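You operate a simulated robot arm through the tools that you are given. There is no shell and no other tool. Be economical: measure what you need, move in short steps, check, and stop when the job is done.

Carry out the task below with a simulated two-armed robot. There is one attempt and no reset: what you move stays moved.

TASK
Hold the mixer bowl, draw the paddle out and pour the batter into the cake tin.
Fine: paddle on the worktop, bowl back.
Where things are to end (x, y in the base frame): white paddle within 80 mm of [560, 50].

Only the result counts: the job must be done as asked and must still hold three seconds after the hand-in. Knocking over, shifting, dropping, spilling or breaking anything else fails it.

THE ROBOT
Two 7-joint arms with two-finger parallel grippers on one trunk, on a base that drives. Base frame: it is fixed to the floor where the robot stands at the start and does not move with it; the origin is under the middle of the robot, x ahead of it, y to its left, z up. Readings come in mm, degrees, newtons and seconds.
The left shoulder is at the start at [62, 191, 1255], the right one opposite. With the tool pointing down near the work surface each hand reaches from about 240 to 700 mm from the robot's upright axis, wherever it stands, measured 20 degrees to its own side. Places, roughly: mixer bowl (20x16x12 cm) [600, -200, 1000]; round cake tin (15x16x6 cm) [600, -400, 900]; worktop by the door [700, -200, 900]. Payload 1.57 kg a hand.
The tool frame of a hand sits at the grasp point between the pads (the TCP): z along the fingers, y along the line on which they close. The tips reach 30 mm beyond it. The gripper opens to 110 mm. The fingers are 24 mm wide and 12 mm thick; the gripper's body (48 by 112 mm) begins 78 mm behind the TCP.
Orientation is told as [roll, pitch, yaw] about the base's x, y, z axes, in that order, counted from this pose: with the fingers straight down and closing along the base's y, the tool's x points along the base's -x, its y along +y and its z along -z.

THE INTERFACE
- The arms move only by the tool apply_moves. It takes "left_series", "right_series" or both (then of equal length, played together; a hand with none holds still); each is a list of rows, each a list of 3 entries, a list of its own where there are three numbers: the shift along the tool's x, y, z in mm, then the turn, a rotation vector about the tool's x, y, z in degrees, then the finger opening in mm, from 0 to 110. In form: [[[x, y, z], [wx, wy, wz], claw], ...]. A call has 1 to 10 rows; each row shifts and turns the commanded pose from where the row before left it, along the tool's axes as they then stand. A row lasts 0.2 s, in which the tool goes at most 50 mm and 8.6 degrees; a call with a longer step from one row to the next is refused whole, and so is a gripper value outside its range. A pose out of reach is approached as far as the arm can. The call stops where the force on the tool passes 60 N (or 10 N more than at its start, if that is more) or the arm is blocked; 0.2 s more then pass. The fingers move at their own pace (about 72 mm/s each) and stop on an object; they squeeze with about 38 N. The grip force told is the motor's: it shows also when the fingers shut on nothing. Time passes only in rows, and 0.2 s behind the last, so rows that do not move let the fingers close. It gives the time, the measured TCP pose, the force on the tool (base axes), the opening and the grip force at its end, in the units of the frame above (readings bear some noise), with the torque about the TCP (base axes, N m) and any sound that the robot's microphone picked up.
- Cameras (640 x 400 px; columns grow to the right, rows downward): "scene" is now at [89.2, -21.4, 1821.6]; the picture's right is [-0.17, -0.99, -0.00], its down [-0.84, 0.15, -0.53] and it looks along [0.52, -0.09, -0.85] (base axes); focal length 279 px, centre (320, 200). "left" rides on the left gripper at [70, -16, -141] in its tool frame; the picture's right is [0.23, 0.97, 0.00], its down [-0.85, 0.20, -0.48] and it looks along [-0.47, 0.11, 0.88] (tool axes); focal length 222 px, centre (320, 200). "right" rides on the right gripper at [70, 16, -141] in its tool frame; the picture's right is [-0.23, 0.97, 0.00], its down [-0.85, -0.20, -0.48] and it looks along [-0.47, -0.11, 0.88] (tool axes); focal length 222 px, centre (320, 200). There is no depth. A picture from a camera that has moved, and an enlarged one, comes with that camera's place and axes in the base frame and with its lens. The place of the scene camera against the robot may be out by one fixed shift of up to 18 mm in any direction.
- get_image(camera): a new picture of that camera. It takes no simulated time.
- move_column(by): slides the trunk up (or, below 0, down) by that many mm; the arms and the scene camera ride with it, the base frame stays. It gives what a move gives, with no picture.
- roll_base(legs): drives the robot by 1 to 6 legs, each [ahead, left, turn to the left] in mm, mm and degrees, along the robot's own axes; the way and the turn of a leg run together, so that a leg with both is an arc; at most 1500 mm and 180 degrees a leg. The arms and the cameras ride along, it lands a little off, and it stops where it bumps. It gives what a move gives.
- pan_tilt(pan, tilt): turns the head with the scene camera to pan (to the left, within 86 degrees either way) and tilt (down, from -29 to 69), counted from straight ahead of the robot. It gives what a move gives.
- inspect(camera, box): a new picture of the part [left, top, right, bottom] of that camera's present view, enlarged. It takes no simulated time.
- close_job(): hands the job in; it is judged then, once.

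Work in short steps. Places have to be worked out from the pictures, the camera data and where the tool is seen: move nearer, look again, correct. Check each grasp and each placing, and mend what went wrong. You have 120 turns and 100 pictures in all, those below and enlarged ones among them. Open the grippers and draw the arms clear of the work before you hand the job in, unless the task says otherwise; then end with one line.

The tools are called as a command line: name --argument value ..., lists and objects as JSON in quotes. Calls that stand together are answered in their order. apply_moves: Moves the arms, as the interface text tells. Its arguments: {"type":"object","properties":{"left_series":{"type":"array","items":{"type":"array"}},"right_series":{"type":"array","items":{"type":"array"}}},"required":[]} The other tools are called the same way: move_column (by) slides the trunk up or down; roll_base (legs) drives the base; pan_tilt (pan, tilt) turns the head that bears the scene camera; get_image (camera) takes a picture; inspect (camera, box) takes an enlarged picture of a part of a camera's view; close_job () hands the job in.

At the start:

```text
time_s: 0.0
left_tcp_pos: [447.6, 48.2, 1309.6]
left_ee_rot: [0.3, 0.1, 0.0]
left_wrist_force: [0.2, -0.3, 0.4]
left_torque: [0.04, -0.01, 0.02]
left_width: 110.1
left_gripper_force: 0.0
right_tcp_pos: [317.6, -324.9, 1244.0]
right_ee_rot: [0.3, 0.1, 0.0]
right_wrist_force: [-0.1, -0.3, -0.5]
right_torque: [0.03, -0.04, 0.02]
right_width: 109.6
right_gripper_force: 0.2
trunk travel left (down, up): [-850.0, 140.0]
robot x, y, heading: [-0.8, -0.3, -0.0]
head pan, tilt: [-9.8, 57.8]
```

scene: 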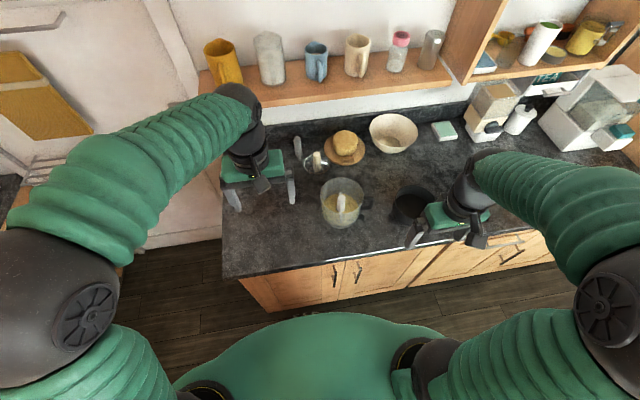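
right: 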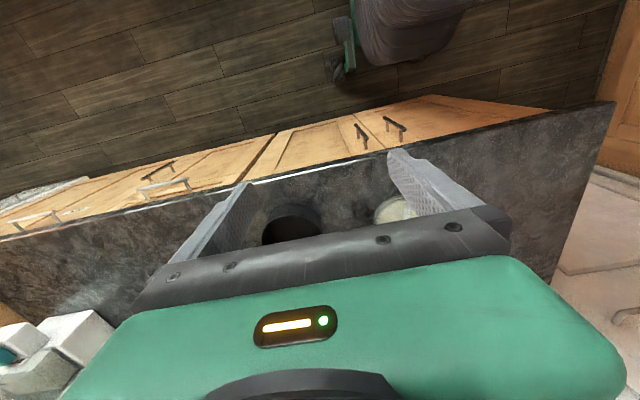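
left: 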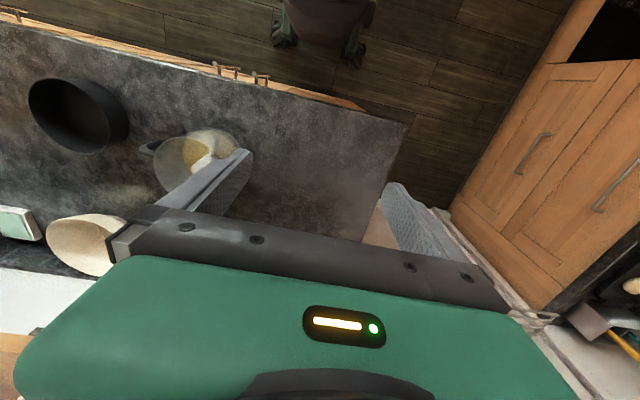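

The bowl with the paddle is near scene pixel (343,203), the black tin near (410,205). I look closer at them first.

inspect --camera "scene" --box '[280, 130, 480, 255]'

inspect --camera "left" --box '[0, 50, 280, 225]'

```text
3.20 times, centred on (380, 192) of scene
camera zoom: at [89.2, -21.4, 1821.6], right [-0.17, -0.99, 0.0], down [-0.84, 0.15, -0.53], along [0.52, -0.09, -0.85], focal length 892 px, centre (128, 224)
```

zoom: 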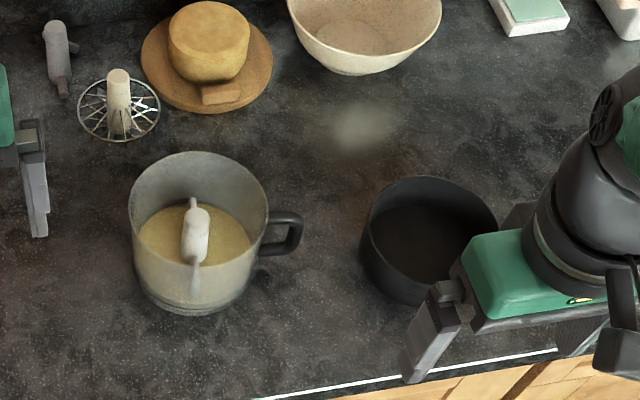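

```text
2.29 times, centred on (140, 138) of left
camera zoom: at [377.7, 30.4, 1450.3], right [-0.23, 0.97, 0.0], down [0.86, 0.2, 0.48], along [0.47, 0.11, -0.88], focal length 508 px, centre (731, 343)
```

zoom: 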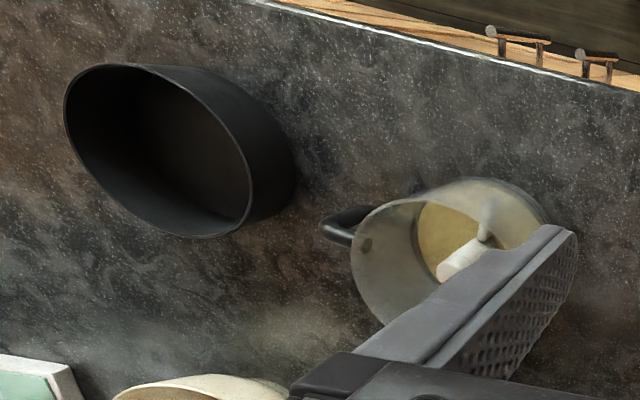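

Bowl rim centre is roughly (575,-178), tin rim about (550,-455,970). I bring the left hand's camera closer over the bowl for a better fix.

apply_moves --left_series '[[[0, -45, 0], [0, 0, 0], 110], [[0, -45, 0], [0, 0, 0], 110], [[0, -40, 20], [0, 0, 0], 110]]'

get_image --camera "left"

get_image --camera "scene"

```text
time_s: 0.8
left_tcp_pos: [445.5, -83.9, 1288.4]
left_ee_rot: [0.4, 0.1, 0.1]
left_wrist_force: [-0.2, 0.3, 0.2]
left_torque: [0.07, 0.01, 0.0]
left_width: 110.0
left_gripper_force: 0.1
right_tcp_pos: [317.8, -325.6, 1243.7]
right_ee_rot: [0.3, 0.1, -0.2]
right_wrist_force: [-0.8, -0.3, -0.1]
right_torque: [0.05, -0.01, -0.05]
right_width: 110.0
right_gripper_force: 0.0
trunk travel left (down, up): [-850.0, 140.0]
robot x, y, heading: [0.0, -0.7, -0.1]
head pan, tilt: [-9.8, 57.8]
```

```text
94 pictures are left
camera left: at [376.1, -101.7, 1429.0], right [-0.23, 0.97, 0.0], down [0.86, 0.2, 0.48], along [0.47, 0.11, -0.88], focal length 222 px, centre (320, 200)
```

left: 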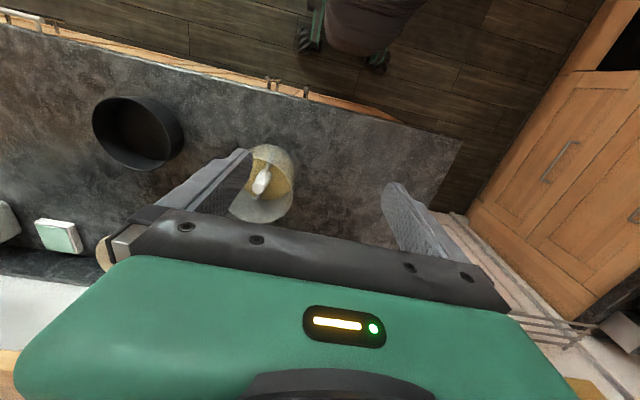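

```text
93 pictures are left
camera scene: at [90.7, -22.5, 1821.5], right [-0.17, -0.99, 0.0], down [-0.84, 0.15, -0.53], along [0.52, -0.09, -0.85], focal length 279 px, centre (320, 200)
```

scene: 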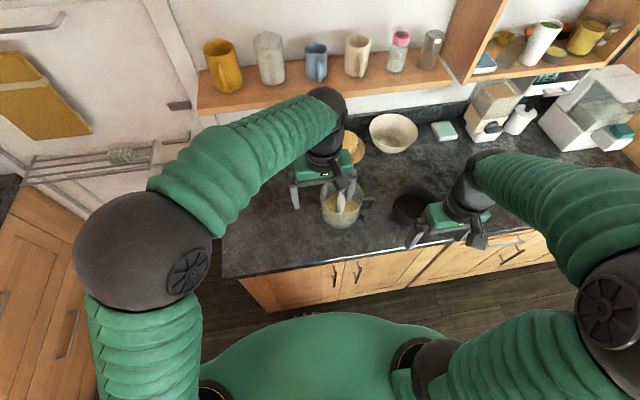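

I enlarge the left view of bowl and tin, now from a different place for triangulation.

inspect --camera "left" --box '[80, 80, 320, 230]'

inspect --camera "left" --box '[210, 130, 322, 200]'

```text
2.67 times, centred on (200, 155) of left
camera zoom: at [376.1, -101.7, 1429.0], right [-0.23, 0.97, 0.0], down [0.86, 0.2, 0.48], along [0.47, 0.11, -0.88], focal length 592 px, centre (640, 320)
```

zoom: 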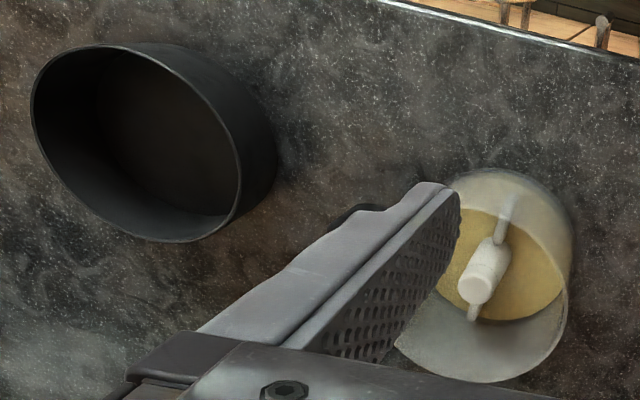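

```text
5.71 times, centred on (266, 165) of left
camera zoom: at [376.1, -101.7, 1429.0], right [-0.23, 0.97, 0.0], down [0.86, 0.2, 0.48], along [0.47, 0.11, -0.88], focal length 1269 px, centre (629, 400)
```

zoom: 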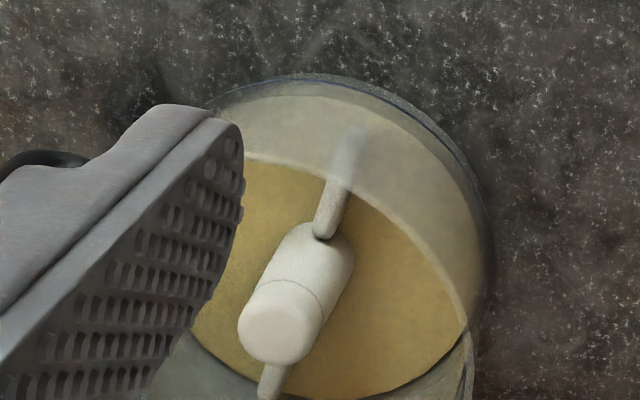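

The paddle is an upright white hub with thin blades, standing in the bowl's middle. Tin rim centre ≈ (559,-449,971) from two views; I move the left hand above the bowl to look straight in.

apply_moves --left_series '[[[-25, -40, 0], [0, 0, 0], 110], [[-25, -40, 0], [0, 0, 0], 110], [[-10, -22, 0], [0, 0, 0], 110]]'

get_image --camera "left"

inspect --camera "left" --box '[240, 90, 400, 220]'

```text
time_s: 1.6
left_tcp_pos: [524.7, -139.4, 1414.2]
left_ee_rot: [-7.4, -9.9, 4.9]
left_wrist_force: [-1.0, 0.1, 0.5]
left_torque: [0.05, -0.01, 0.01]
left_width: 110.0
left_gripper_force: 0.0
right_tcp_pos: [314.1, -321.0, 1248.1]
right_ee_rot: [0.1, -0.2, -0.1]
right_wrist_force: [-0.8, -0.3, 0.1]
right_torque: [0.0, 0.03, 0.0]
right_width: 110.2
right_gripper_force: 0.1
trunk travel left (down, up): [-850.0, 140.0]
robot x, y, heading: [0.5, -3.0, -0.3]
head pan, tilt: [-9.8, 57.8]
stopped in row 3 (left hand): the arm was blocked; the commanded pose is now the measured one
```

```text
90 pictures are left
camera left: at [432.2, -146.3, 1542.3], right [-0.28, 0.95, -0.16], down [0.74, 0.32, 0.59], along [0.61, 0.05, -0.79], focal length 222 px, centre (320, 200)
```

left: 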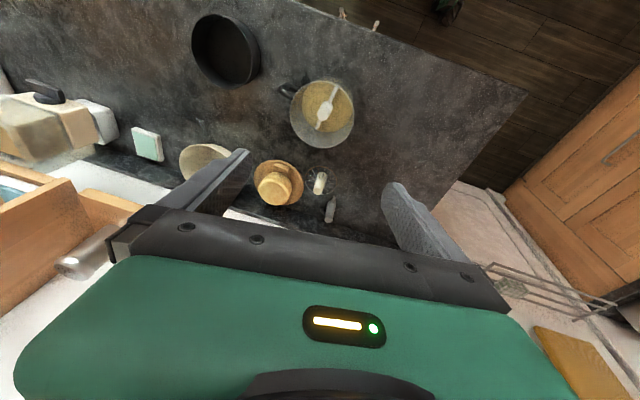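

```text
3.08 times, centred on (320, 155) of left
camera zoom: at [432.2, -146.3, 1542.3], right [-0.28, 0.95, -0.16], down [0.74, 0.32, 0.59], along [0.61, 0.05, -0.79], focal length 684 px, centre (320, 338)
```

zoom: 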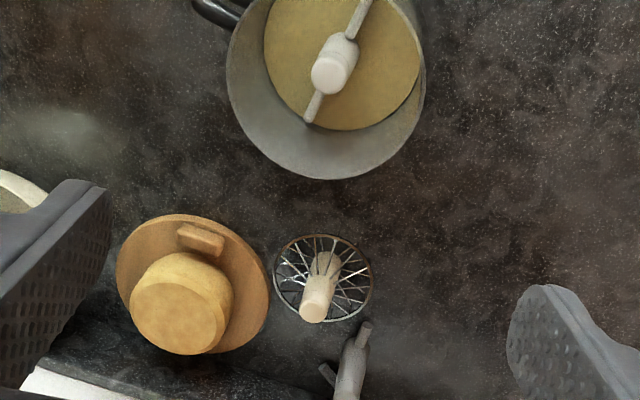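

The left arm was blocked and rose; I check how the arms stand, and look into the bowl.

get_image --camera "scene"

inspect --camera "left" --box '[260, 65, 372, 155]'

```text
88 pictures are left
camera scene: at [87.2, -18.2, 1823.5], right [-0.17, -0.99, 0.0], down [-0.83, 0.15, -0.53], along [0.52, -0.09, -0.85], focal length 279 px, centre (320, 200)
```

scene: 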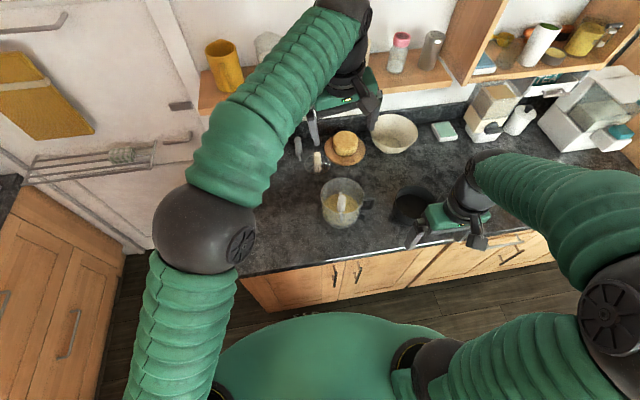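

```text
4.44 times, centred on (316, 110) of left
camera zoom: at [432.2, -146.3, 1542.3], right [-0.28, 0.95, -0.16], down [0.74, 0.32, 0.59], along [0.61, 0.05, -0.79], focal length 987 px, centre (338, 600)
```

zoom: 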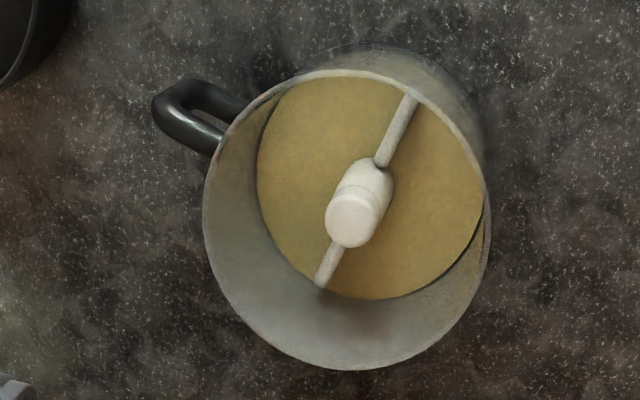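

Hub top ≈ (606,-181,991), bowl rim ≈ (597,-179), and the left arm is awkward reaching across. I drive the base 220 mm to the right so that bowl and tin sit better for both arms.

roll_base --legs '[[0, -220, 0]]'

get_image --camera "scene"

```text
time_s: 3.3
left_tcp_pos: [526.2, -352.4, 1417.6]
left_ee_rot: [-8.1, -10.1, 4.9]
left_wrist_force: [0.0, 0.0, -0.1]
left_torque: [-0.01, -0.01, 0.02]
left_width: 109.9
left_gripper_force: 0.0
right_tcp_pos: [316.7, -534.1, 1245.9]
right_ee_rot: [-0.2, 0.0, -0.1]
right_wrist_force: [0.3, -0.4, -0.5]
right_torque: [-0.02, -0.03, 0.0]
right_width: 109.8
right_gripper_force: 0.0
trunk travel left (down, up): [-850.0, 140.0]
robot x, y, heading: [-3.3, -218.5, -0.0]
head pan, tilt: [-9.8, 57.8]
```

```text
86 pictures are left
camera scene: at [90.1, -226.2, 1821.6], right [-0.17, -0.99, 0.0], down [-0.84, 0.14, -0.53], along [0.52, -0.09, -0.85], focal length 279 px, centre (320, 200)
```

scene: 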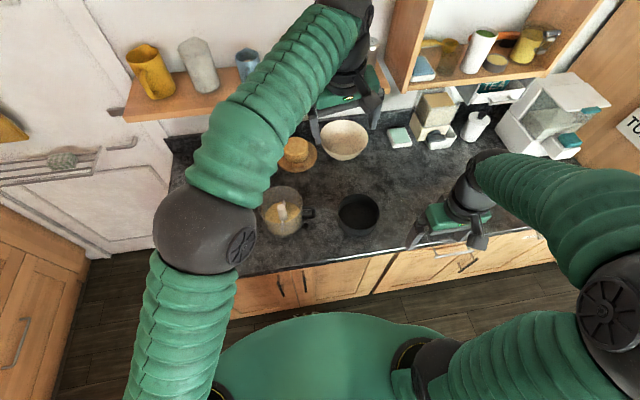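

Now I level the left hand and bring it back to its own side, near (500,-130,1330).

apply_moves --left_series '[[[5, 40, 0], [-2, 2.5, 1.2], 80], [[5, 40, 10], [-2, 2.5, 1.2], 80], [[5, 40, 15], [-2, 2.5, 1.2], 80], [[5, 45, 25], [-2, 2.5, 1.2], 80], [[5, 35, 25], [0, 0, 0], 80]]'

get_image --camera "left"

```text
refused: row 4 steps farther than a row can; nothing moved
```

```text
85 pictures are left
camera left: at [433.1, -357.4, 1544.5], right [-0.28, 0.94, -0.17], down [0.74, 0.33, 0.59], along [0.61, 0.04, -0.79], focal length 222 px, centre (320, 200)
```

left: 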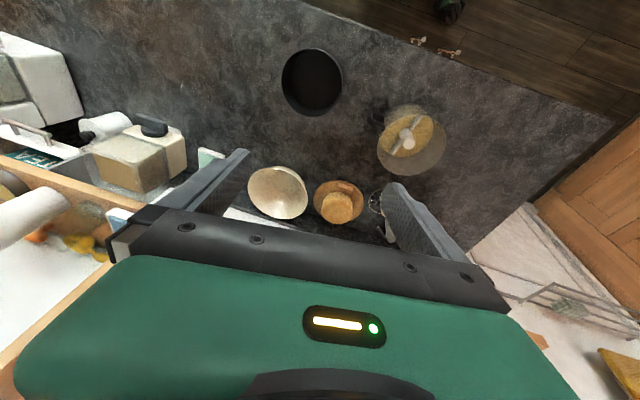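

One step was too long; I repeat with shorter steps.

apply_moves --left_series '[[[5, 35, 0], [-2, 2.5, 1.2], 80], [[5, 40, 10], [-2, 2.5, 1.2], 80], [[5, 40, 15], [-2, 2.5, 1.2], 80], [[5, 40, 20], [-2, 2.5, 1.2], 80], [[5, 40, 20], [0, 0, 0], 80]]'

get_image --camera "left"

```text
time_s: 4.5
left_tcp_pos: [500.9, -167.0, 1338.7]
left_ee_rot: [0.8, -0.6, -0.7]
left_wrist_force: [1.0, -0.4, 0.9]
left_torque: [0.03, -0.02, -0.01]
left_width: 80.2
left_gripper_force: 0.1
right_tcp_pos: [314.5, -542.1, 1245.6]
right_ee_rot: [0.2, 0.0, 0.0]
right_wrist_force: [-0.5, -0.7, 0.6]
right_torque: [0.03, 0.0, 0.0]
right_width: 109.9
right_gripper_force: 0.0
trunk travel left (down, up): [-850.0, 140.0]
robot x, y, heading: [0.4, -221.0, -0.4]
head pan, tilt: [-9.8, 57.8]
```

```text
84 pictures are left
camera left: at [429.0, -186.0, 1479.8], right [-0.22, 0.98, 0.01], down [0.85, 0.18, 0.49], along [0.47, 0.11, -0.87], focal length 222 px, centre (320, 200)
```

left: 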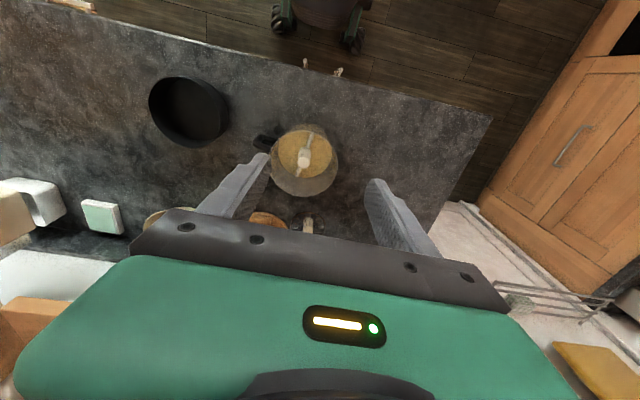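

Nice view between the fingers. I enlarge it.

inspect --camera "left" --box '[240, 110, 360, 210]'

inspect --camera "scene" --box '[240, 160, 400, 260]'

```text
4.00 times, centred on (300, 160) of left
camera zoom: at [429.0, -186.0, 1479.8], right [-0.22, 0.98, 0.01], down [0.85, 0.18, 0.49], along [0.47, 0.11, -0.87], focal length 888 px, centre (400, 360)
```

zoom: 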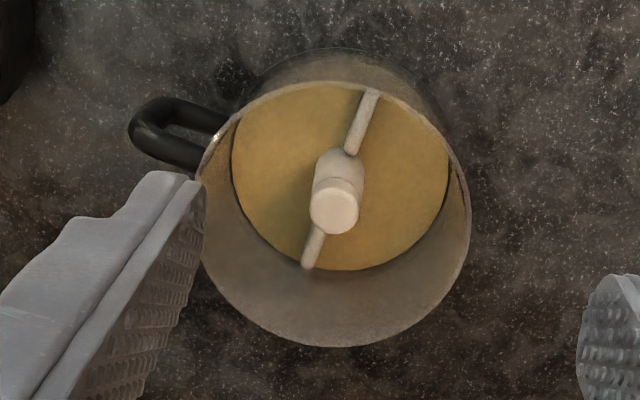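

```text
4.00 times, centred on (320, 210) of scene
camera zoom: at [88.9, -236.0, 1821.7], right [-0.17, -0.99, 0.0], down [-0.83, 0.15, -0.53], along [0.52, -0.09, -0.85], focal length 1115 px, centre (320, 160)
```

zoom: 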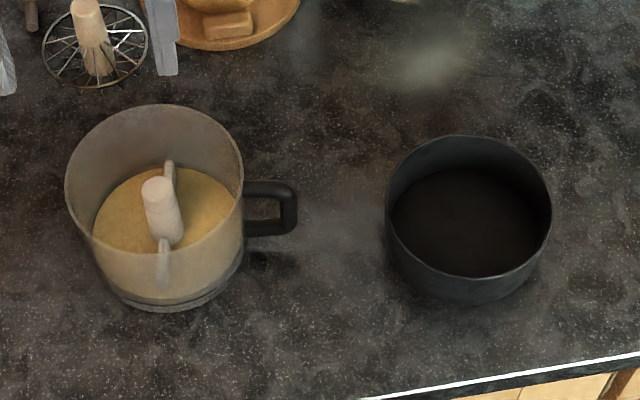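

Bowl rim centre ≈ (595,-181), hub top ≈ (603,-182,~991), handle around (580,-283) on the -y side. Plan: right hand holds the handle from above (closing along x), left hand draws the hub. First I turn the right hand by +90° yaw and move the left a bit aside.

apply_moves --right_series '[[[0, 0, 0], [0, 0, -8.5], 60], [[0, 0, 0], [0, 0, -8.5], 60], [[0, 0, 0], [0, 0, -8.5], 60], [[0, 0, 0], [0, 0, -8.5], 60], [[0, 0, 0], [0, 0, -8.5], 60], [[0, 0, 0], [0, 0, -8.5], 60], [[0, 0, 0], [0, 0, -8.5], 60], [[0, 0, 0], [0, 0, -8.5], 60], [[0, 0, 0], [0, 0, -8.5], 60], [[0, 0, 0], [0, 0, -8.5], 60]]' --left_series '[[[0, 40, 0], [0, 0, 0], 80], [[0, 40, 0], [0, 0, 0], 80], [[0, 40, 0], [0, 0, 0], 80], [[0, 0, 0], [0, 0, 0], 80], [[0, 0, 0], [0, 0, 0], 80], [[0, 0, 0], [0, 0, 0], 80], [[0, 0, 0], [0, 0, 0], 80], [[0, 0, 0], [0, 0, 0], 80], [[0, 0, 0], [0, 0, 0], 80], [[0, 0, 0], [0, 0, 0], 80]]'

get_image --camera "scene"

```text
time_s: 6.7
left_tcp_pos: [500.7, -45.5, 1341.2]
left_ee_rot: [0.7, -0.5, -0.7]
left_wrist_force: [-0.2, 0.1, 0.2]
left_torque: [0.01, -0.02, 0.03]
left_width: 80.0
left_gripper_force: 0.0
right_tcp_pos: [316.2, -539.2, 1244.7]
right_ee_rot: [-0.1, -0.2, 85.1]
right_wrist_force: [-0.2, -0.3, 1.2]
right_torque: [-0.04, -0.01, -0.01]
right_width: 60.1
right_gripper_force: 0.0
trunk travel left (down, up): [-850.0, 140.0]
robot x, y, heading: [-0.6, -217.9, -0.1]
head pan, tilt: [-9.8, 57.8]
```

```text
81 pictures are left
camera scene: at [89.6, -232.6, 1821.7], right [-0.17, -0.99, 0.0], down [-0.84, 0.14, -0.53], along [0.52, -0.09, -0.85], focal length 279 px, centre (320, 200)
```

scene: 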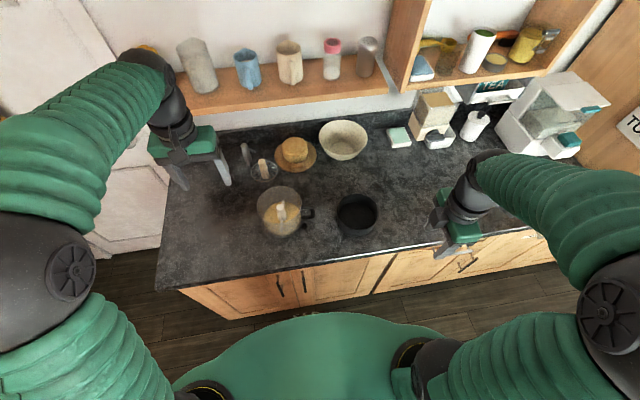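

Yaw is good. I carry the right hand over the handle at (588,-278) staying high, then look.

apply_moves --right_series '[[[-35.5, -31, 0], [0, 0, 0], 60], [[-35.5, -31, 0], [0, 0, 0], 60], [[-35.5, -31, 0], [0, 0, 0], 60], [[-35.5, -31, 0], [0, 0, 0], 60], [[-35.5, -31, 0], [0, 0, 0], 60], [[-35.5, -31, 0], [0, 0, 0], 60], [[-35.5, -31, 0], [0, 0, 0], 60], [[-35.5, -31, 0], [0, 0, 0], 60], [[0, 0, 45], [0, 0, 0], 60], [[0, 0, 45], [0, 0, 0], 60]]'

get_image --camera "right"

get_image --camera "scene"

```text
time_s: 8.9
left_tcp_pos: [500.2, -44.8, 1340.5]
left_ee_rot: [0.7, -0.6, -0.6]
left_wrist_force: [0.0, 0.2, -0.1]
left_torque: [0.04, 0.0, 0.02]
left_width: 79.9
left_gripper_force: 0.0
right_tcp_pos: [587.6, -277.5, 1155.4]
right_ee_rot: [-0.1, -0.1, 84.9]
right_wrist_force: [-0.3, 0.4, 0.0]
right_torque: [0.01, 0.02, -0.02]
right_width: 60.0
right_gripper_force: 0.0
trunk travel left (down, up): [-850.0, 140.0]
robot x, y, heading: [-1.6, -216.9, 0.1]
head pan, tilt: [-9.8, 57.8]
```

```text
80 pictures are left
camera right: at [565.1, -346.8, 1297.8], right [-0.95, 0.31, 0.0], down [0.27, 0.83, 0.48], along [0.15, 0.46, -0.88], focal length 222 px, centre (320, 200)
```

right: 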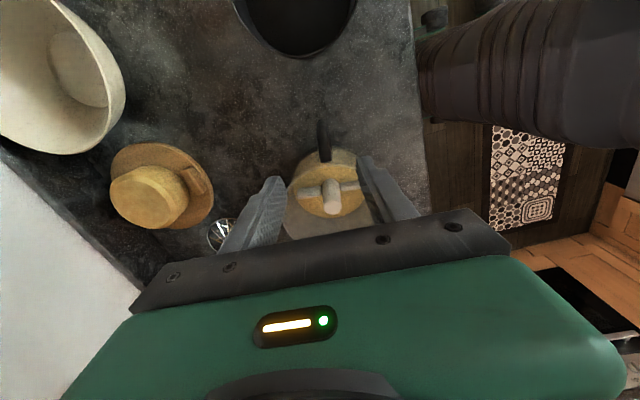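

```text
79 pictures are left
camera scene: at [91.9, -232.3, 1821.6], right [-0.17, -0.99, 0.0], down [-0.84, 0.14, -0.53], along [0.52, -0.09, -0.85], focal length 279 px, centre (320, 200)
```

scene: 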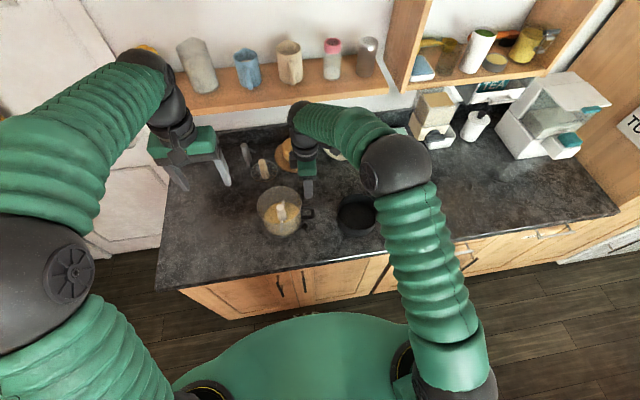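

Right hand reached the spot well. I enlarge its view of the handle.

inspect --camera "right" --box '[260, 110, 420, 250]'

```text
2.86 times, centred on (340, 180) of right
camera zoom: at [565.1, -346.8, 1297.8], right [-0.95, 0.31, 0.0], down [0.27, 0.83, 0.48], along [0.15, 0.46, -0.88], focal length 635 px, centre (263, 257)
```

zoom: 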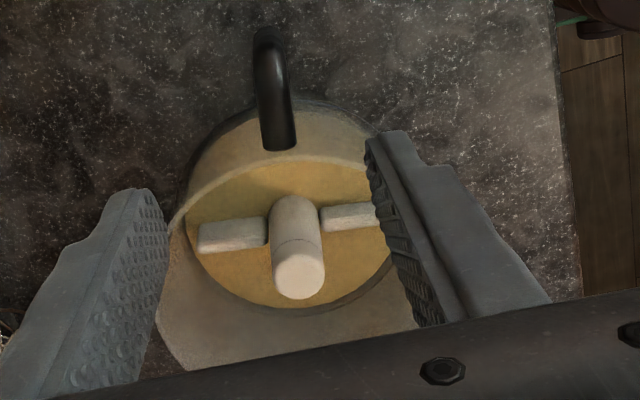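

Handle bar runs y -246…-292 at x≈585, tilted ~9°. I correct laterally, turn 4°, and go down in steps to z≈985.

apply_moves --right_series '[[[-5.2, 3, 0], [0, 0, 4], 60], [[0, 0, 45], [0, 0, 0], 60], [[0, 0, 40], [0, 0, 0], 60], [[0, 0, 20], [0, 0, 0], 60]]'

get_image --camera "right"

inspect --camera "scene" --box '[240, 150, 400, 250]'

```text
time_s: 9.9
left_tcp_pos: [500.6, -44.5, 1341.2]
left_ee_rot: [0.6, -0.4, -0.6]
left_wrist_force: [0.0, -0.1, -0.3]
left_torque: [0.01, -0.01, 0.01]
left_width: 79.8
left_gripper_force: 0.1
right_tcp_pos: [585.7, -270.4, 1049.9]
right_ee_rot: [-0.1, 0.0, 80.9]
right_wrist_force: [-0.5, 0.4, -0.5]
right_torque: [0.01, 0.01, 0.0]
right_width: 60.2
right_gripper_force: 0.0
trunk travel left (down, up): [-850.0, 140.0]
robot x, y, heading: [2.0, -217.8, -0.0]
head pan, tilt: [-9.8, 57.8]
```

```text
77 pictures are left
camera right: at [559.2, -337.2, 1192.4], right [-0.93, 0.38, 0.0], down [0.33, 0.81, 0.48], along [0.18, 0.44, -0.88], focal length 222 px, centre (320, 200)
```

right: 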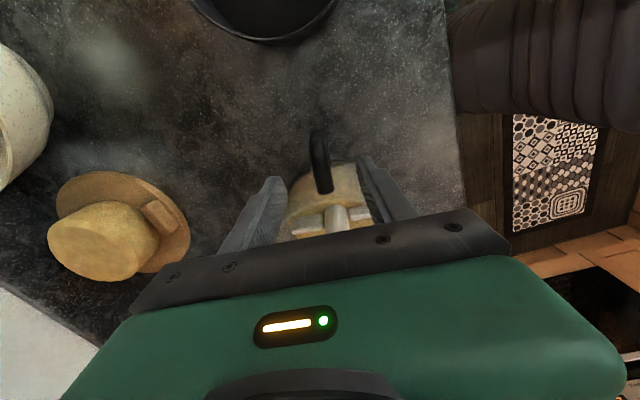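

```text
4.00 times, centred on (320, 200) of scene
camera zoom: at [91.7, -231.8, 1821.6], right [-0.17, -0.99, 0.0], down [-0.84, 0.14, -0.53], along [0.52, -0.09, -0.85], focal length 1115 px, centre (320, 200)
```

zoom: 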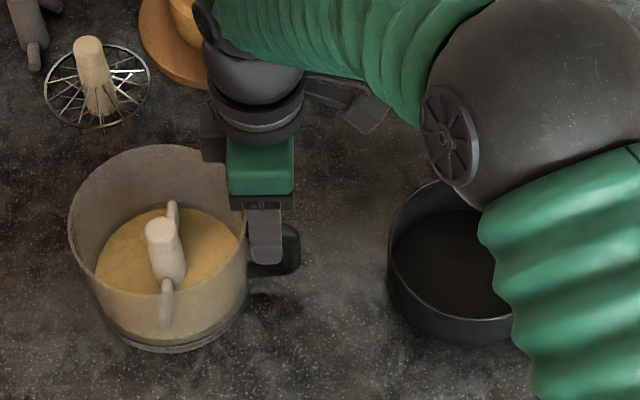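

Handle is between the fingers; I go down the last 63 mm and close gently.

apply_moves --right_series '[[[0, 0, 25], [0, 0, 0], 60], [[0, 0, 25], [0, 0, 0], 60], [[0, 0, 13], [0, 0, 0], 60]]'

inspect --camera "right" --box '[230, 100, 430, 250]'

get_image --camera "scene"

```text
time_s: 10.7
left_tcp_pos: [501.0, -44.9, 1341.1]
left_ee_rot: [0.6, -0.6, -0.5]
left_wrist_force: [-0.7, -0.2, 0.1]
left_torque: [0.0, 0.0, 0.03]
left_width: 80.0
left_gripper_force: 0.1
right_tcp_pos: [583.9, -270.5, 987.6]
right_ee_rot: [-0.1, -0.1, 80.8]
right_wrist_force: [0.2, -0.1, -0.4]
right_torque: [-0.01, -0.04, 0.02]
right_width: 60.3
right_gripper_force: 0.1
trunk travel left (down, up): [-850.0, 140.0]
robot x, y, heading: [-0.0, -220.2, 0.2]
head pan, tilt: [-9.8, 57.8]
```

```text
2.67 times, centred on (330, 175) of right
camera zoom: at [558.0, -337.8, 1129.8], right [-0.93, 0.38, 0.0], down [0.33, 0.81, 0.48], along [0.18, 0.44, -0.88], focal length 592 px, centre (293, 267)
```

zoom: 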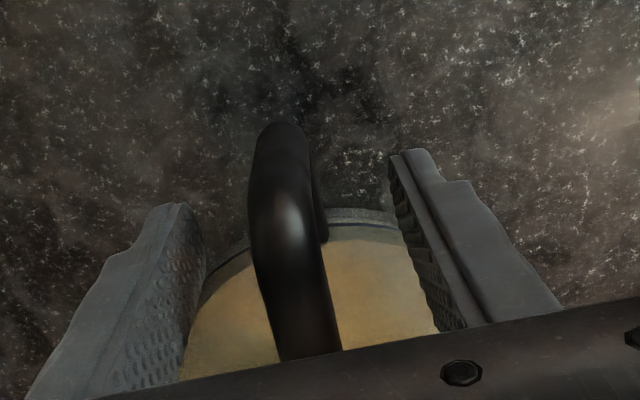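

```text
74 pictures are left
camera scene: at [91.3, -231.4, 1821.6], right [-0.17, -0.99, 0.0], down [-0.84, 0.14, -0.53], along [0.52, -0.09, -0.85], focal length 279 px, centre (320, 200)
```

scene: 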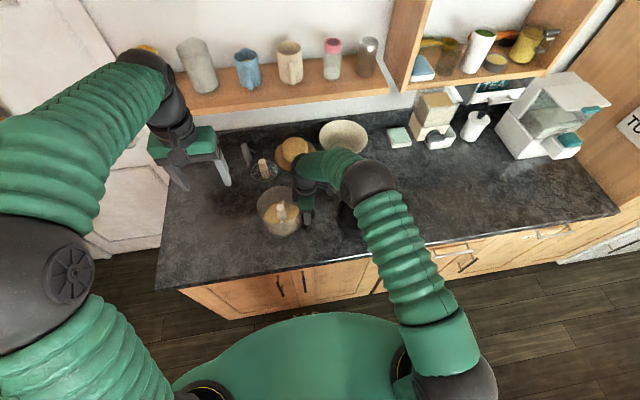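

Well centred around the handle. Close the right gripper.

apply_moves --right_series '[[[0, 0, 0], [0, 0, 0], 30], [[0, 0, 0], [0, 0, 0], 5], [[0, 0, 0], [0, 0, 0], 5], [[0, 0, 0], [0, 0, 0], 5]]'

get_image --camera "right"

```text
time_s: 11.7
left_tcp_pos: [501.1, -44.1, 1340.4]
left_ee_rot: [0.6, -0.7, -0.5]
left_wrist_force: [-0.2, -0.6, -0.3]
left_torque: [-0.01, 0.01, 0.0]
left_width: 79.8
left_gripper_force: 0.1
right_tcp_pos: [585.5, -271.3, 987.1]
right_ee_rot: [0.0, 0.1, 80.8]
right_wrist_force: [1.2, -0.1, -0.2]
right_torque: [0.05, -0.01, -0.12]
right_width: 15.6
right_gripper_force: 31.1
trunk travel left (down, up): [-850.0, 140.0]
robot x, y, heading: [2.8, -216.7, -0.1]
head pan, tilt: [-9.8, 57.8]
```

```text
73 pictures are left
camera right: at [558.6, -337.5, 1129.4], right [-0.93, 0.38, 0.0], down [0.33, 0.81, 0.48], along [0.18, 0.44, -0.88], focal length 222 px, centre (320, 200)
```

right: 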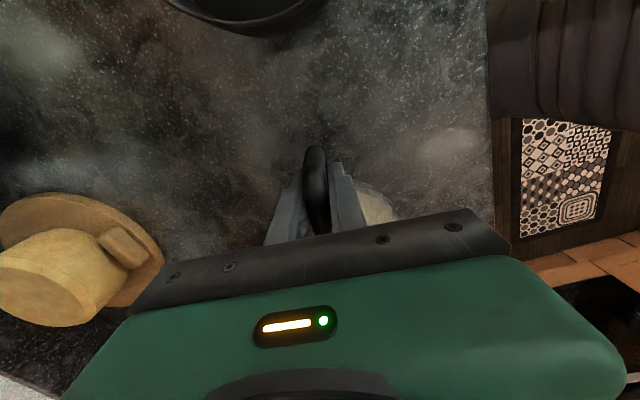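

Grip is on the 16 mm handle. The two wrists would stand only ~90 mm apart, so I re-grip with the right hand leaning 12° outward (about the closing axis) for room.

apply_moves --right_series '[[[0, 0, 0], [0, 0, 0], 45], [[0, 0, 0], [0, 0, 0], 45], [[3, 0, 0], [0, -6, 0], 45], [[3, 0, 0], [0, -6, 0], 45], [[0, 0, 0], [0, 0, 0], 5], [[0, 0, 0], [0, 0, 0], 5], [[0, 0, 0], [0, 0, 0], 5]]'

inspect --camera "scene" --box '[240, 140, 400, 240]'

```text
time_s: 13.3
left_tcp_pos: [500.0, -44.7, 1341.5]
left_ee_rot: [0.7, -0.5, -0.6]
left_wrist_force: [-0.8, -0.4, 0.2]
left_torque: [0.02, -0.01, 0.02]
left_width: 79.9
left_gripper_force: 0.1
right_tcp_pos: [584.8, -278.9, 987.7]
right_ee_rot: [-0.1, -12.1, 80.9]
right_wrist_force: [-0.4, -2.5, 0.4]
right_torque: [0.56, -0.05, -0.02]
right_width: 15.9
right_gripper_force: 31.5
trunk travel left (down, up): [-850.0, 140.0]
robot x, y, heading: [-2.1, -219.3, -0.3]
head pan, tilt: [-9.8, 57.8]
```

```text
4.00 times, centred on (320, 190) of scene
camera zoom: at [91.3, -232.9, 1821.6], right [-0.17, -0.99, 0.0], down [-0.84, 0.14, -0.53], along [0.52, -0.09, -0.85], focal length 1115 px, centre (320, 240)
```

zoom: 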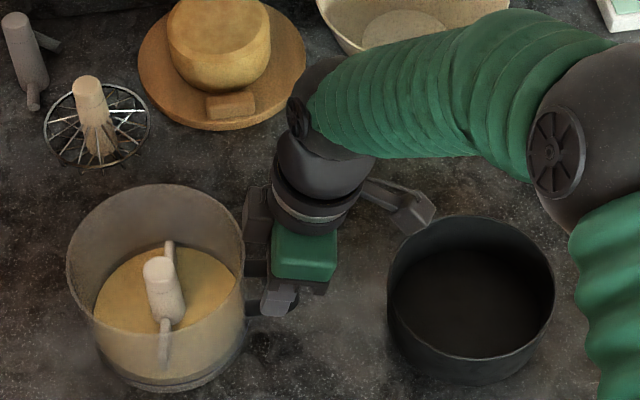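

Right hand leans outward with more clearance. Now the left hand goes over the hub (603,-182), opening 60, down to z≈1140.

apply_moves --left_series '[[[-26, -34, 10], [0, 0, 0], 64], [[-26, -34, 10], [0, 0, 0], 64], [[-26, -34, 15], [0, 0, 0], 64], [[-24, -35, 15], [0, 0, 0], 64], [[0, 0, 45], [0, 0, 0], 64], [[0, 0, 45], [0, 0, 0], 64], [[0, 0, 45], [0, 0, 0], 64]]'

get_image --camera "left"

get_image --camera "scene"

```text
time_s: 14.9
left_tcp_pos: [603.5, -185.6, 1154.1]
left_ee_rot: [0.7, -0.5, -0.6]
left_wrist_force: [0.1, 0.7, -0.2]
left_torque: [-0.02, -0.02, -0.01]
left_width: 64.3
left_gripper_force: 0.0
right_tcp_pos: [584.8, -279.1, 987.8]
right_ee_rot: [0.0, -12.1, 80.9]
right_wrist_force: [0.7, 1.0, 0.1]
right_torque: [0.32, 0.04, 0.09]
right_width: 15.6
right_gripper_force: 31.7
trunk travel left (down, up): [-850.0, 140.0]
robot x, y, heading: [-0.6, -218.9, 0.1]
head pan, tilt: [-9.8, 57.8]
```

```text
71 pictures are left
camera left: at [532.6, -203.1, 1294.2], right [-0.22, 0.98, 0.01], down [0.85, 0.18, 0.49], along [0.47, 0.11, -0.87], focal length 222 px, centre (320, 200)
```

left: 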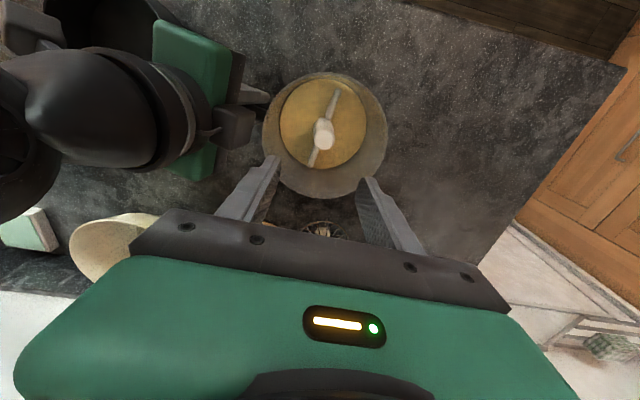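

```text
70 pictures are left
camera scene: at [92.7, -233.1, 1821.6], right [-0.17, -0.99, 0.0], down [-0.84, 0.14, -0.53], along [0.52, -0.09, -0.85], focal length 279 px, centre (320, 200)
```

scene: 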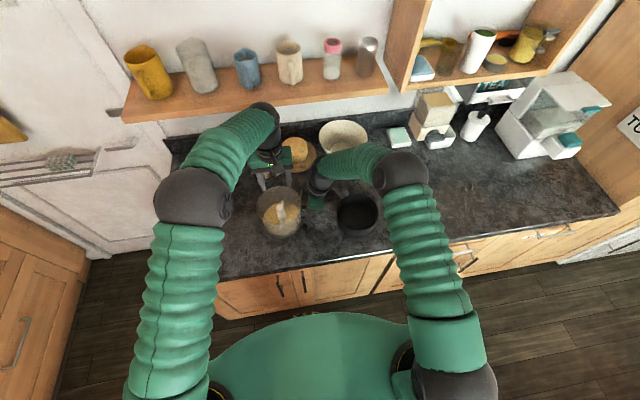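

I enlarge the left view for the last correction.

inspect --camera "left" --box '[240, 60, 400, 200]'

```text
2.86 times, centred on (320, 130) of left
camera zoom: at [532.6, -203.1, 1294.2], right [-0.22, 0.98, 0.01], down [0.85, 0.18, 0.49], along [0.47, 0.11, -0.87], focal length 635 px, centre (320, 400)
```

zoom: 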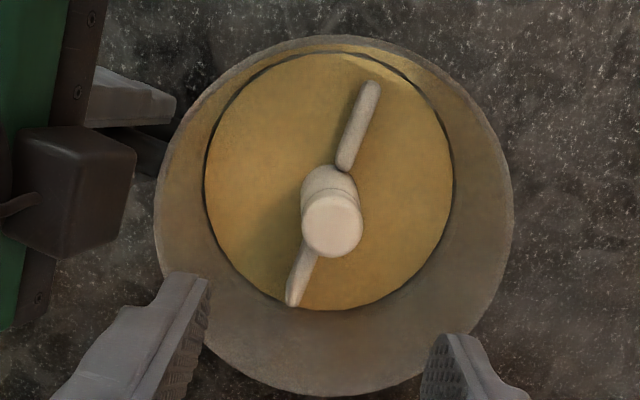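

In all views the hub top coincides with the rim centre, so it is at rim height: hub ≈ (590,-181,~1030). I correct and descend in steps to z≈1050 then check.

apply_moves --left_series '[[[13, 4, 0], [0, 0, 0], 64], [[0, 0, 40], [0, 0, 0], 64], [[0, 0, 40], [0, 0, 0], 64], [[0, 0, 15], [0, 0, 0], 64]]'

inspect --camera "left" --box '[220, 60, 420, 220]'

inspect --camera "scene" --box '[240, 140, 360, 240]'

```text
time_s: 15.9
left_tcp_pos: [591.2, -180.2, 1059.8]
left_ee_rot: [0.7, -0.5, -0.6]
left_wrist_force: [-0.4, -0.6, 0.1]
left_torque: [0.0, 0.01, 0.0]
left_width: 63.9
left_gripper_force: 0.0
right_tcp_pos: [584.1, -279.1, 987.4]
right_ee_rot: [-0.1, -12.1, 80.9]
right_wrist_force: [-1.9, -1.9, 0.6]
right_torque: [0.0, 0.04, 0.1]
right_width: 15.8
right_gripper_force: 31.4
trunk travel left (down, up): [-850.0, 140.0]
robot x, y, heading: [-1.6, -219.8, -0.0]
head pan, tilt: [-9.8, 57.8]
```

```text
2.50 times, centred on (320, 140) of left
camera zoom: at [520.3, -197.3, 1200.0], right [-0.22, 0.98, 0.01], down [0.85, 0.18, 0.49], along [0.48, 0.11, -0.87], focal length 555 px, centre (320, 350)
```

zoom: 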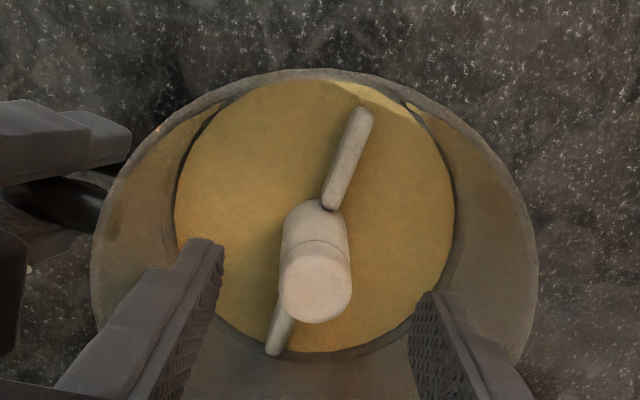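

```text
4.00 times, centred on (300, 190) of scene
camera zoom: at [92.0, -233.1, 1821.5], right [-0.17, -0.99, 0.0], down [-0.84, 0.14, -0.53], along [0.52, -0.09, -0.85], focal length 1115 px, centre (400, 240)
```

zoom: 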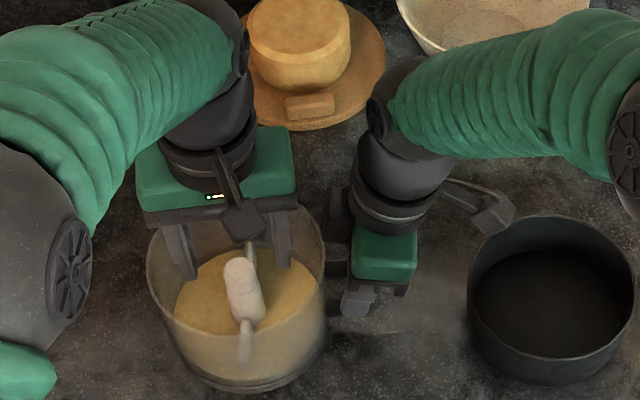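

Hub is centred between the fingers in y. I shift 4 mm ahead, lower 50 mm to z≈1010 and look.

apply_moves --left_series '[[[-4, -1, 25], [0, 0, 0], 64], [[0, 0, 25], [0, 0, 0], 64]]'

inspect --camera "left" --box '[220, 90, 420, 240]'

inspect --camera "scene" --box '[240, 150, 340, 240]'

```text
time_s: 16.5
left_tcp_pos: [595.2, -179.1, 1008.8]
left_ee_rot: [0.6, -0.5, -0.6]
left_wrist_force: [0.3, 0.4, 0.8]
left_torque: [-0.03, -0.01, 0.02]
left_width: 64.0
left_gripper_force: 0.1
right_tcp_pos: [583.5, -278.0, 988.3]
right_ee_rot: [0.0, -12.2, 80.9]
right_wrist_force: [-0.3, -1.2, 0.9]
right_torque: [-0.18, 0.07, 0.12]
right_width: 15.8
right_gripper_force: 31.0
trunk travel left (down, up): [-850.0, 140.0]
robot x, y, heading: [0.5, -222.5, 0.1]
head pan, tilt: [-9.8, 57.8]
```

```text
2.67 times, centred on (320, 165) of left
camera zoom: at [525.5, -196.9, 1149.4], right [-0.22, 0.98, 0.01], down [0.85, 0.19, 0.49], along [0.47, 0.11, -0.87], focal length 592 px, centre (320, 293)
```

zoom: 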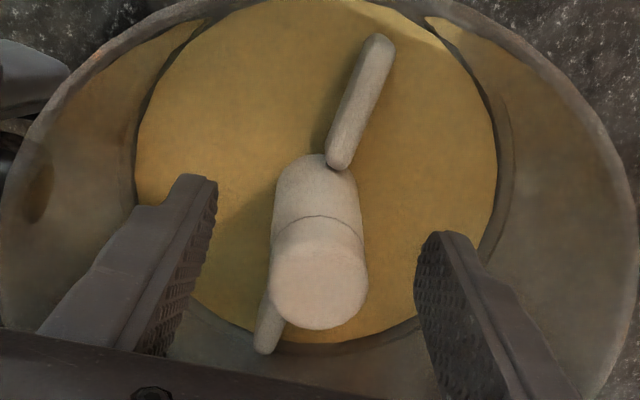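

```text
4.44 times, centred on (290, 195) of scene
camera zoom: at [92.3, -233.2, 1821.6], right [-0.17, -0.99, 0.0], down [-0.84, 0.14, -0.53], along [0.52, -0.09, -0.85], focal length 1239 px, centre (453, 222)
```

zoom: 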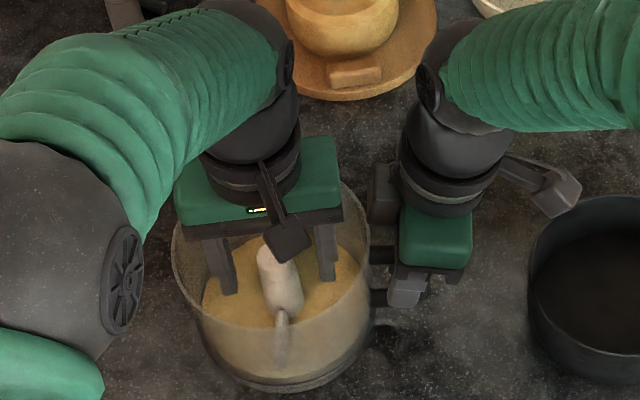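

Hub top seems about TCP height (~1005) at x≈600. I shift 4 mm ahead, descend 12 mm more, then close.

apply_moves --left_series '[[[-4, -1, 12], [0, 0, 0], 64], [[0, 0, 0], [0, 0, 0], 40], [[0, 0, 0], [0, 0, 0], 20], [[0, 0, 0], [0, 0, 0], 10], [[0, 0, 0], [0, 0, 0], 10]]'

inspect --camera "left" --box '[220, 90, 420, 240]'

```text
time_s: 17.7
left_tcp_pos: [599.5, -177.5, 996.5]
left_ee_rot: [0.7, -0.5, -0.6]
left_wrist_force: [2.6, 1.9, 0.0]
left_torque: [-0.25, -0.08, 0.02]
left_width: 27.9
left_gripper_force: 37.5
right_tcp_pos: [583.4, -279.4, 986.6]
right_ee_rot: [0.0, -12.1, 80.9]
right_wrist_force: [-3.1, -3.3, 0.9]
right_torque: [0.38, -0.05, 0.03]
right_width: 15.6
right_gripper_force: 30.9
trunk travel left (down, up): [-850.0, 140.0]
robot x, y, heading: [-0.1, -219.7, 0.2]
head pan, tilt: [-9.8, 57.8]
```

```text
2.67 times, centred on (320, 165) of left
camera zoom: at [529.2, -197.1, 1137.1], right [-0.22, 0.98, 0.01], down [0.85, 0.18, 0.49], along [0.47, 0.11, -0.87], focal length 592 px, centre (320, 293)
```

zoom: 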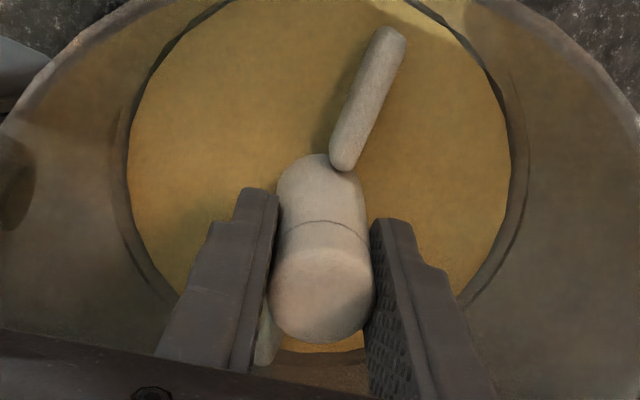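

Hub gripped (28 mm, 37 N). I draw it up slowly while the right hand holds the bowl.

apply_moves --left_series '[[[0, 0, -10], [0, 0, 0], 10], [[0, 0, -15], [0, 0, 0], 10], [[0, 0, -15], [0, 0, 0], 10]]'

inspect --camera "scene" --box '[240, 140, 360, 240]'

inspect --camera "left" --box '[220, 60, 420, 240]'

```text
time_s: 18.5
left_tcp_pos: [600.3, -177.0, 1036.1]
left_ee_rot: [0.7, -0.4, -0.6]
left_wrist_force: [0.5, -0.7, -0.2]
left_torque: [-0.01, 0.02, 0.02]
left_width: 27.9
left_gripper_force: 37.9
right_tcp_pos: [585.0, -278.0, 987.5]
right_ee_rot: [0.0, -12.0, 80.9]
right_wrist_force: [0.1, 0.3, -0.3]
right_torque: [-0.33, -0.05, -0.02]
right_width: 15.6
right_gripper_force: 31.8
trunk travel left (down, up): [-850.0, 140.0]
robot x, y, heading: [2.4, -222.6, 0.3]
head pan, tilt: [-9.8, 57.8]
```

```text
4.00 times, centred on (300, 190) of scene
camera zoom: at [93.1, -232.0, 1821.4], right [-0.17, -0.99, 0.0], down [-0.84, 0.14, -0.53], along [0.52, -0.09, -0.85], focal length 1115 px, centre (400, 240)
```

zoom: 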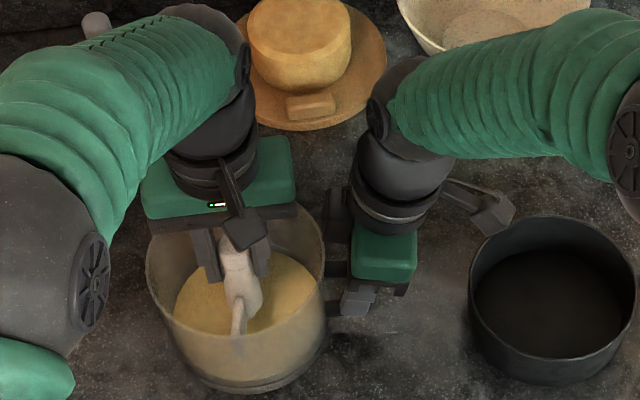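

```text
2.22 times, centred on (320, 150) of left
camera zoom: at [530.0, -195.9, 1176.5], right [-0.22, 0.98, 0.01], down [0.85, 0.18, 0.49], along [0.47, 0.11, -0.87], focal length 494 px, centre (320, 311)
```

zoom: 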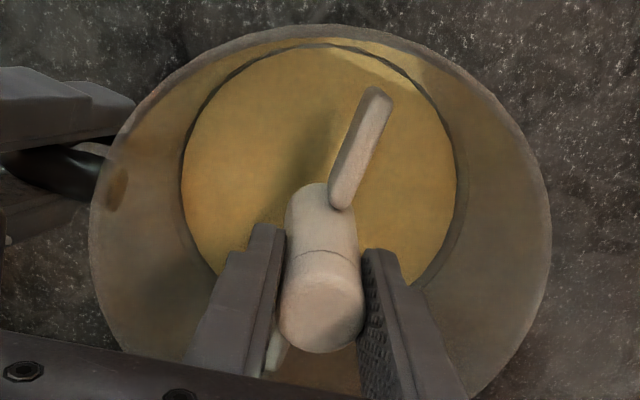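

Paddle comes up cleanly, bowl at rest. I raise further 130 mm.

apply_moves --left_series '[[[0, 0, -25], [0, 0, 0], 10], [[0, 0, -30], [0, 0, 0], 10], [[0, 0, -35], [0, 0, 0], 10], [[0, 0, -40], [0, 0, 0], 10], [[0, 0, 0], [0, 0, 0], 10]]'

inspect --camera "scene" --box '[220, 120, 360, 240]'

get_image --camera "left"

```text
time_s: 19.7
left_tcp_pos: [596.8, -179.3, 1166.3]
left_ee_rot: [0.7, -0.4, -0.6]
left_wrist_force: [0.3, 0.7, -0.8]
left_torque: [-0.02, -0.03, 0.01]
left_width: 27.5
left_gripper_force: 38.0
right_tcp_pos: [583.5, -279.0, 988.2]
right_ee_rot: [0.0, -12.0, 80.8]
right_wrist_force: [-1.2, -0.4, 0.3]
right_torque: [-0.28, 0.03, 0.09]
right_width: 15.8
right_gripper_force: 31.0
trunk travel left (down, up): [-850.0, 140.0]
robot x, y, heading: [1.0, -218.9, -0.1]
head pan, tilt: [-9.8, 57.8]
```

```text
3.33 times, centred on (290, 180) of scene
camera zoom: at [92.4, -232.3, 1821.5], right [-0.17, -0.99, 0.0], down [-0.84, 0.14, -0.53], along [0.52, -0.09, -0.85], focal length 929 px, centre (420, 267)
```

zoom: 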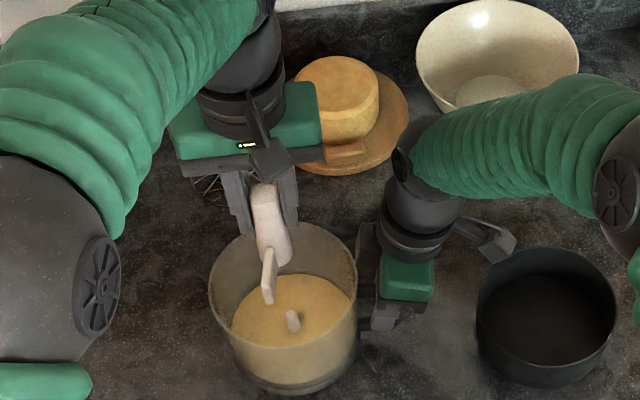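

```text
60 pictures are left
camera left: at [526.2, -197.3, 1306.9], right [-0.22, 0.98, 0.01], down [0.85, 0.18, 0.49], along [0.47, 0.11, -0.87], focal length 222 px, centre (320, 200)
```

left: 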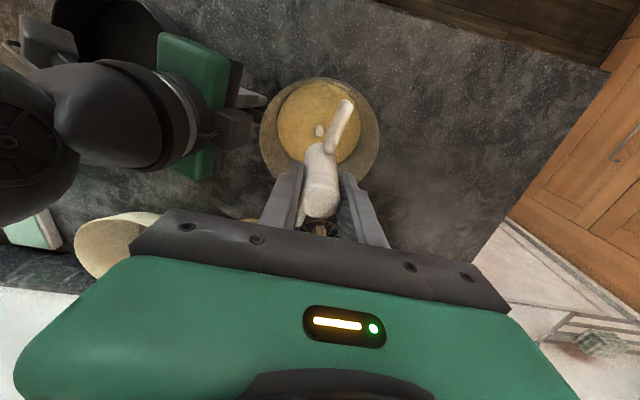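

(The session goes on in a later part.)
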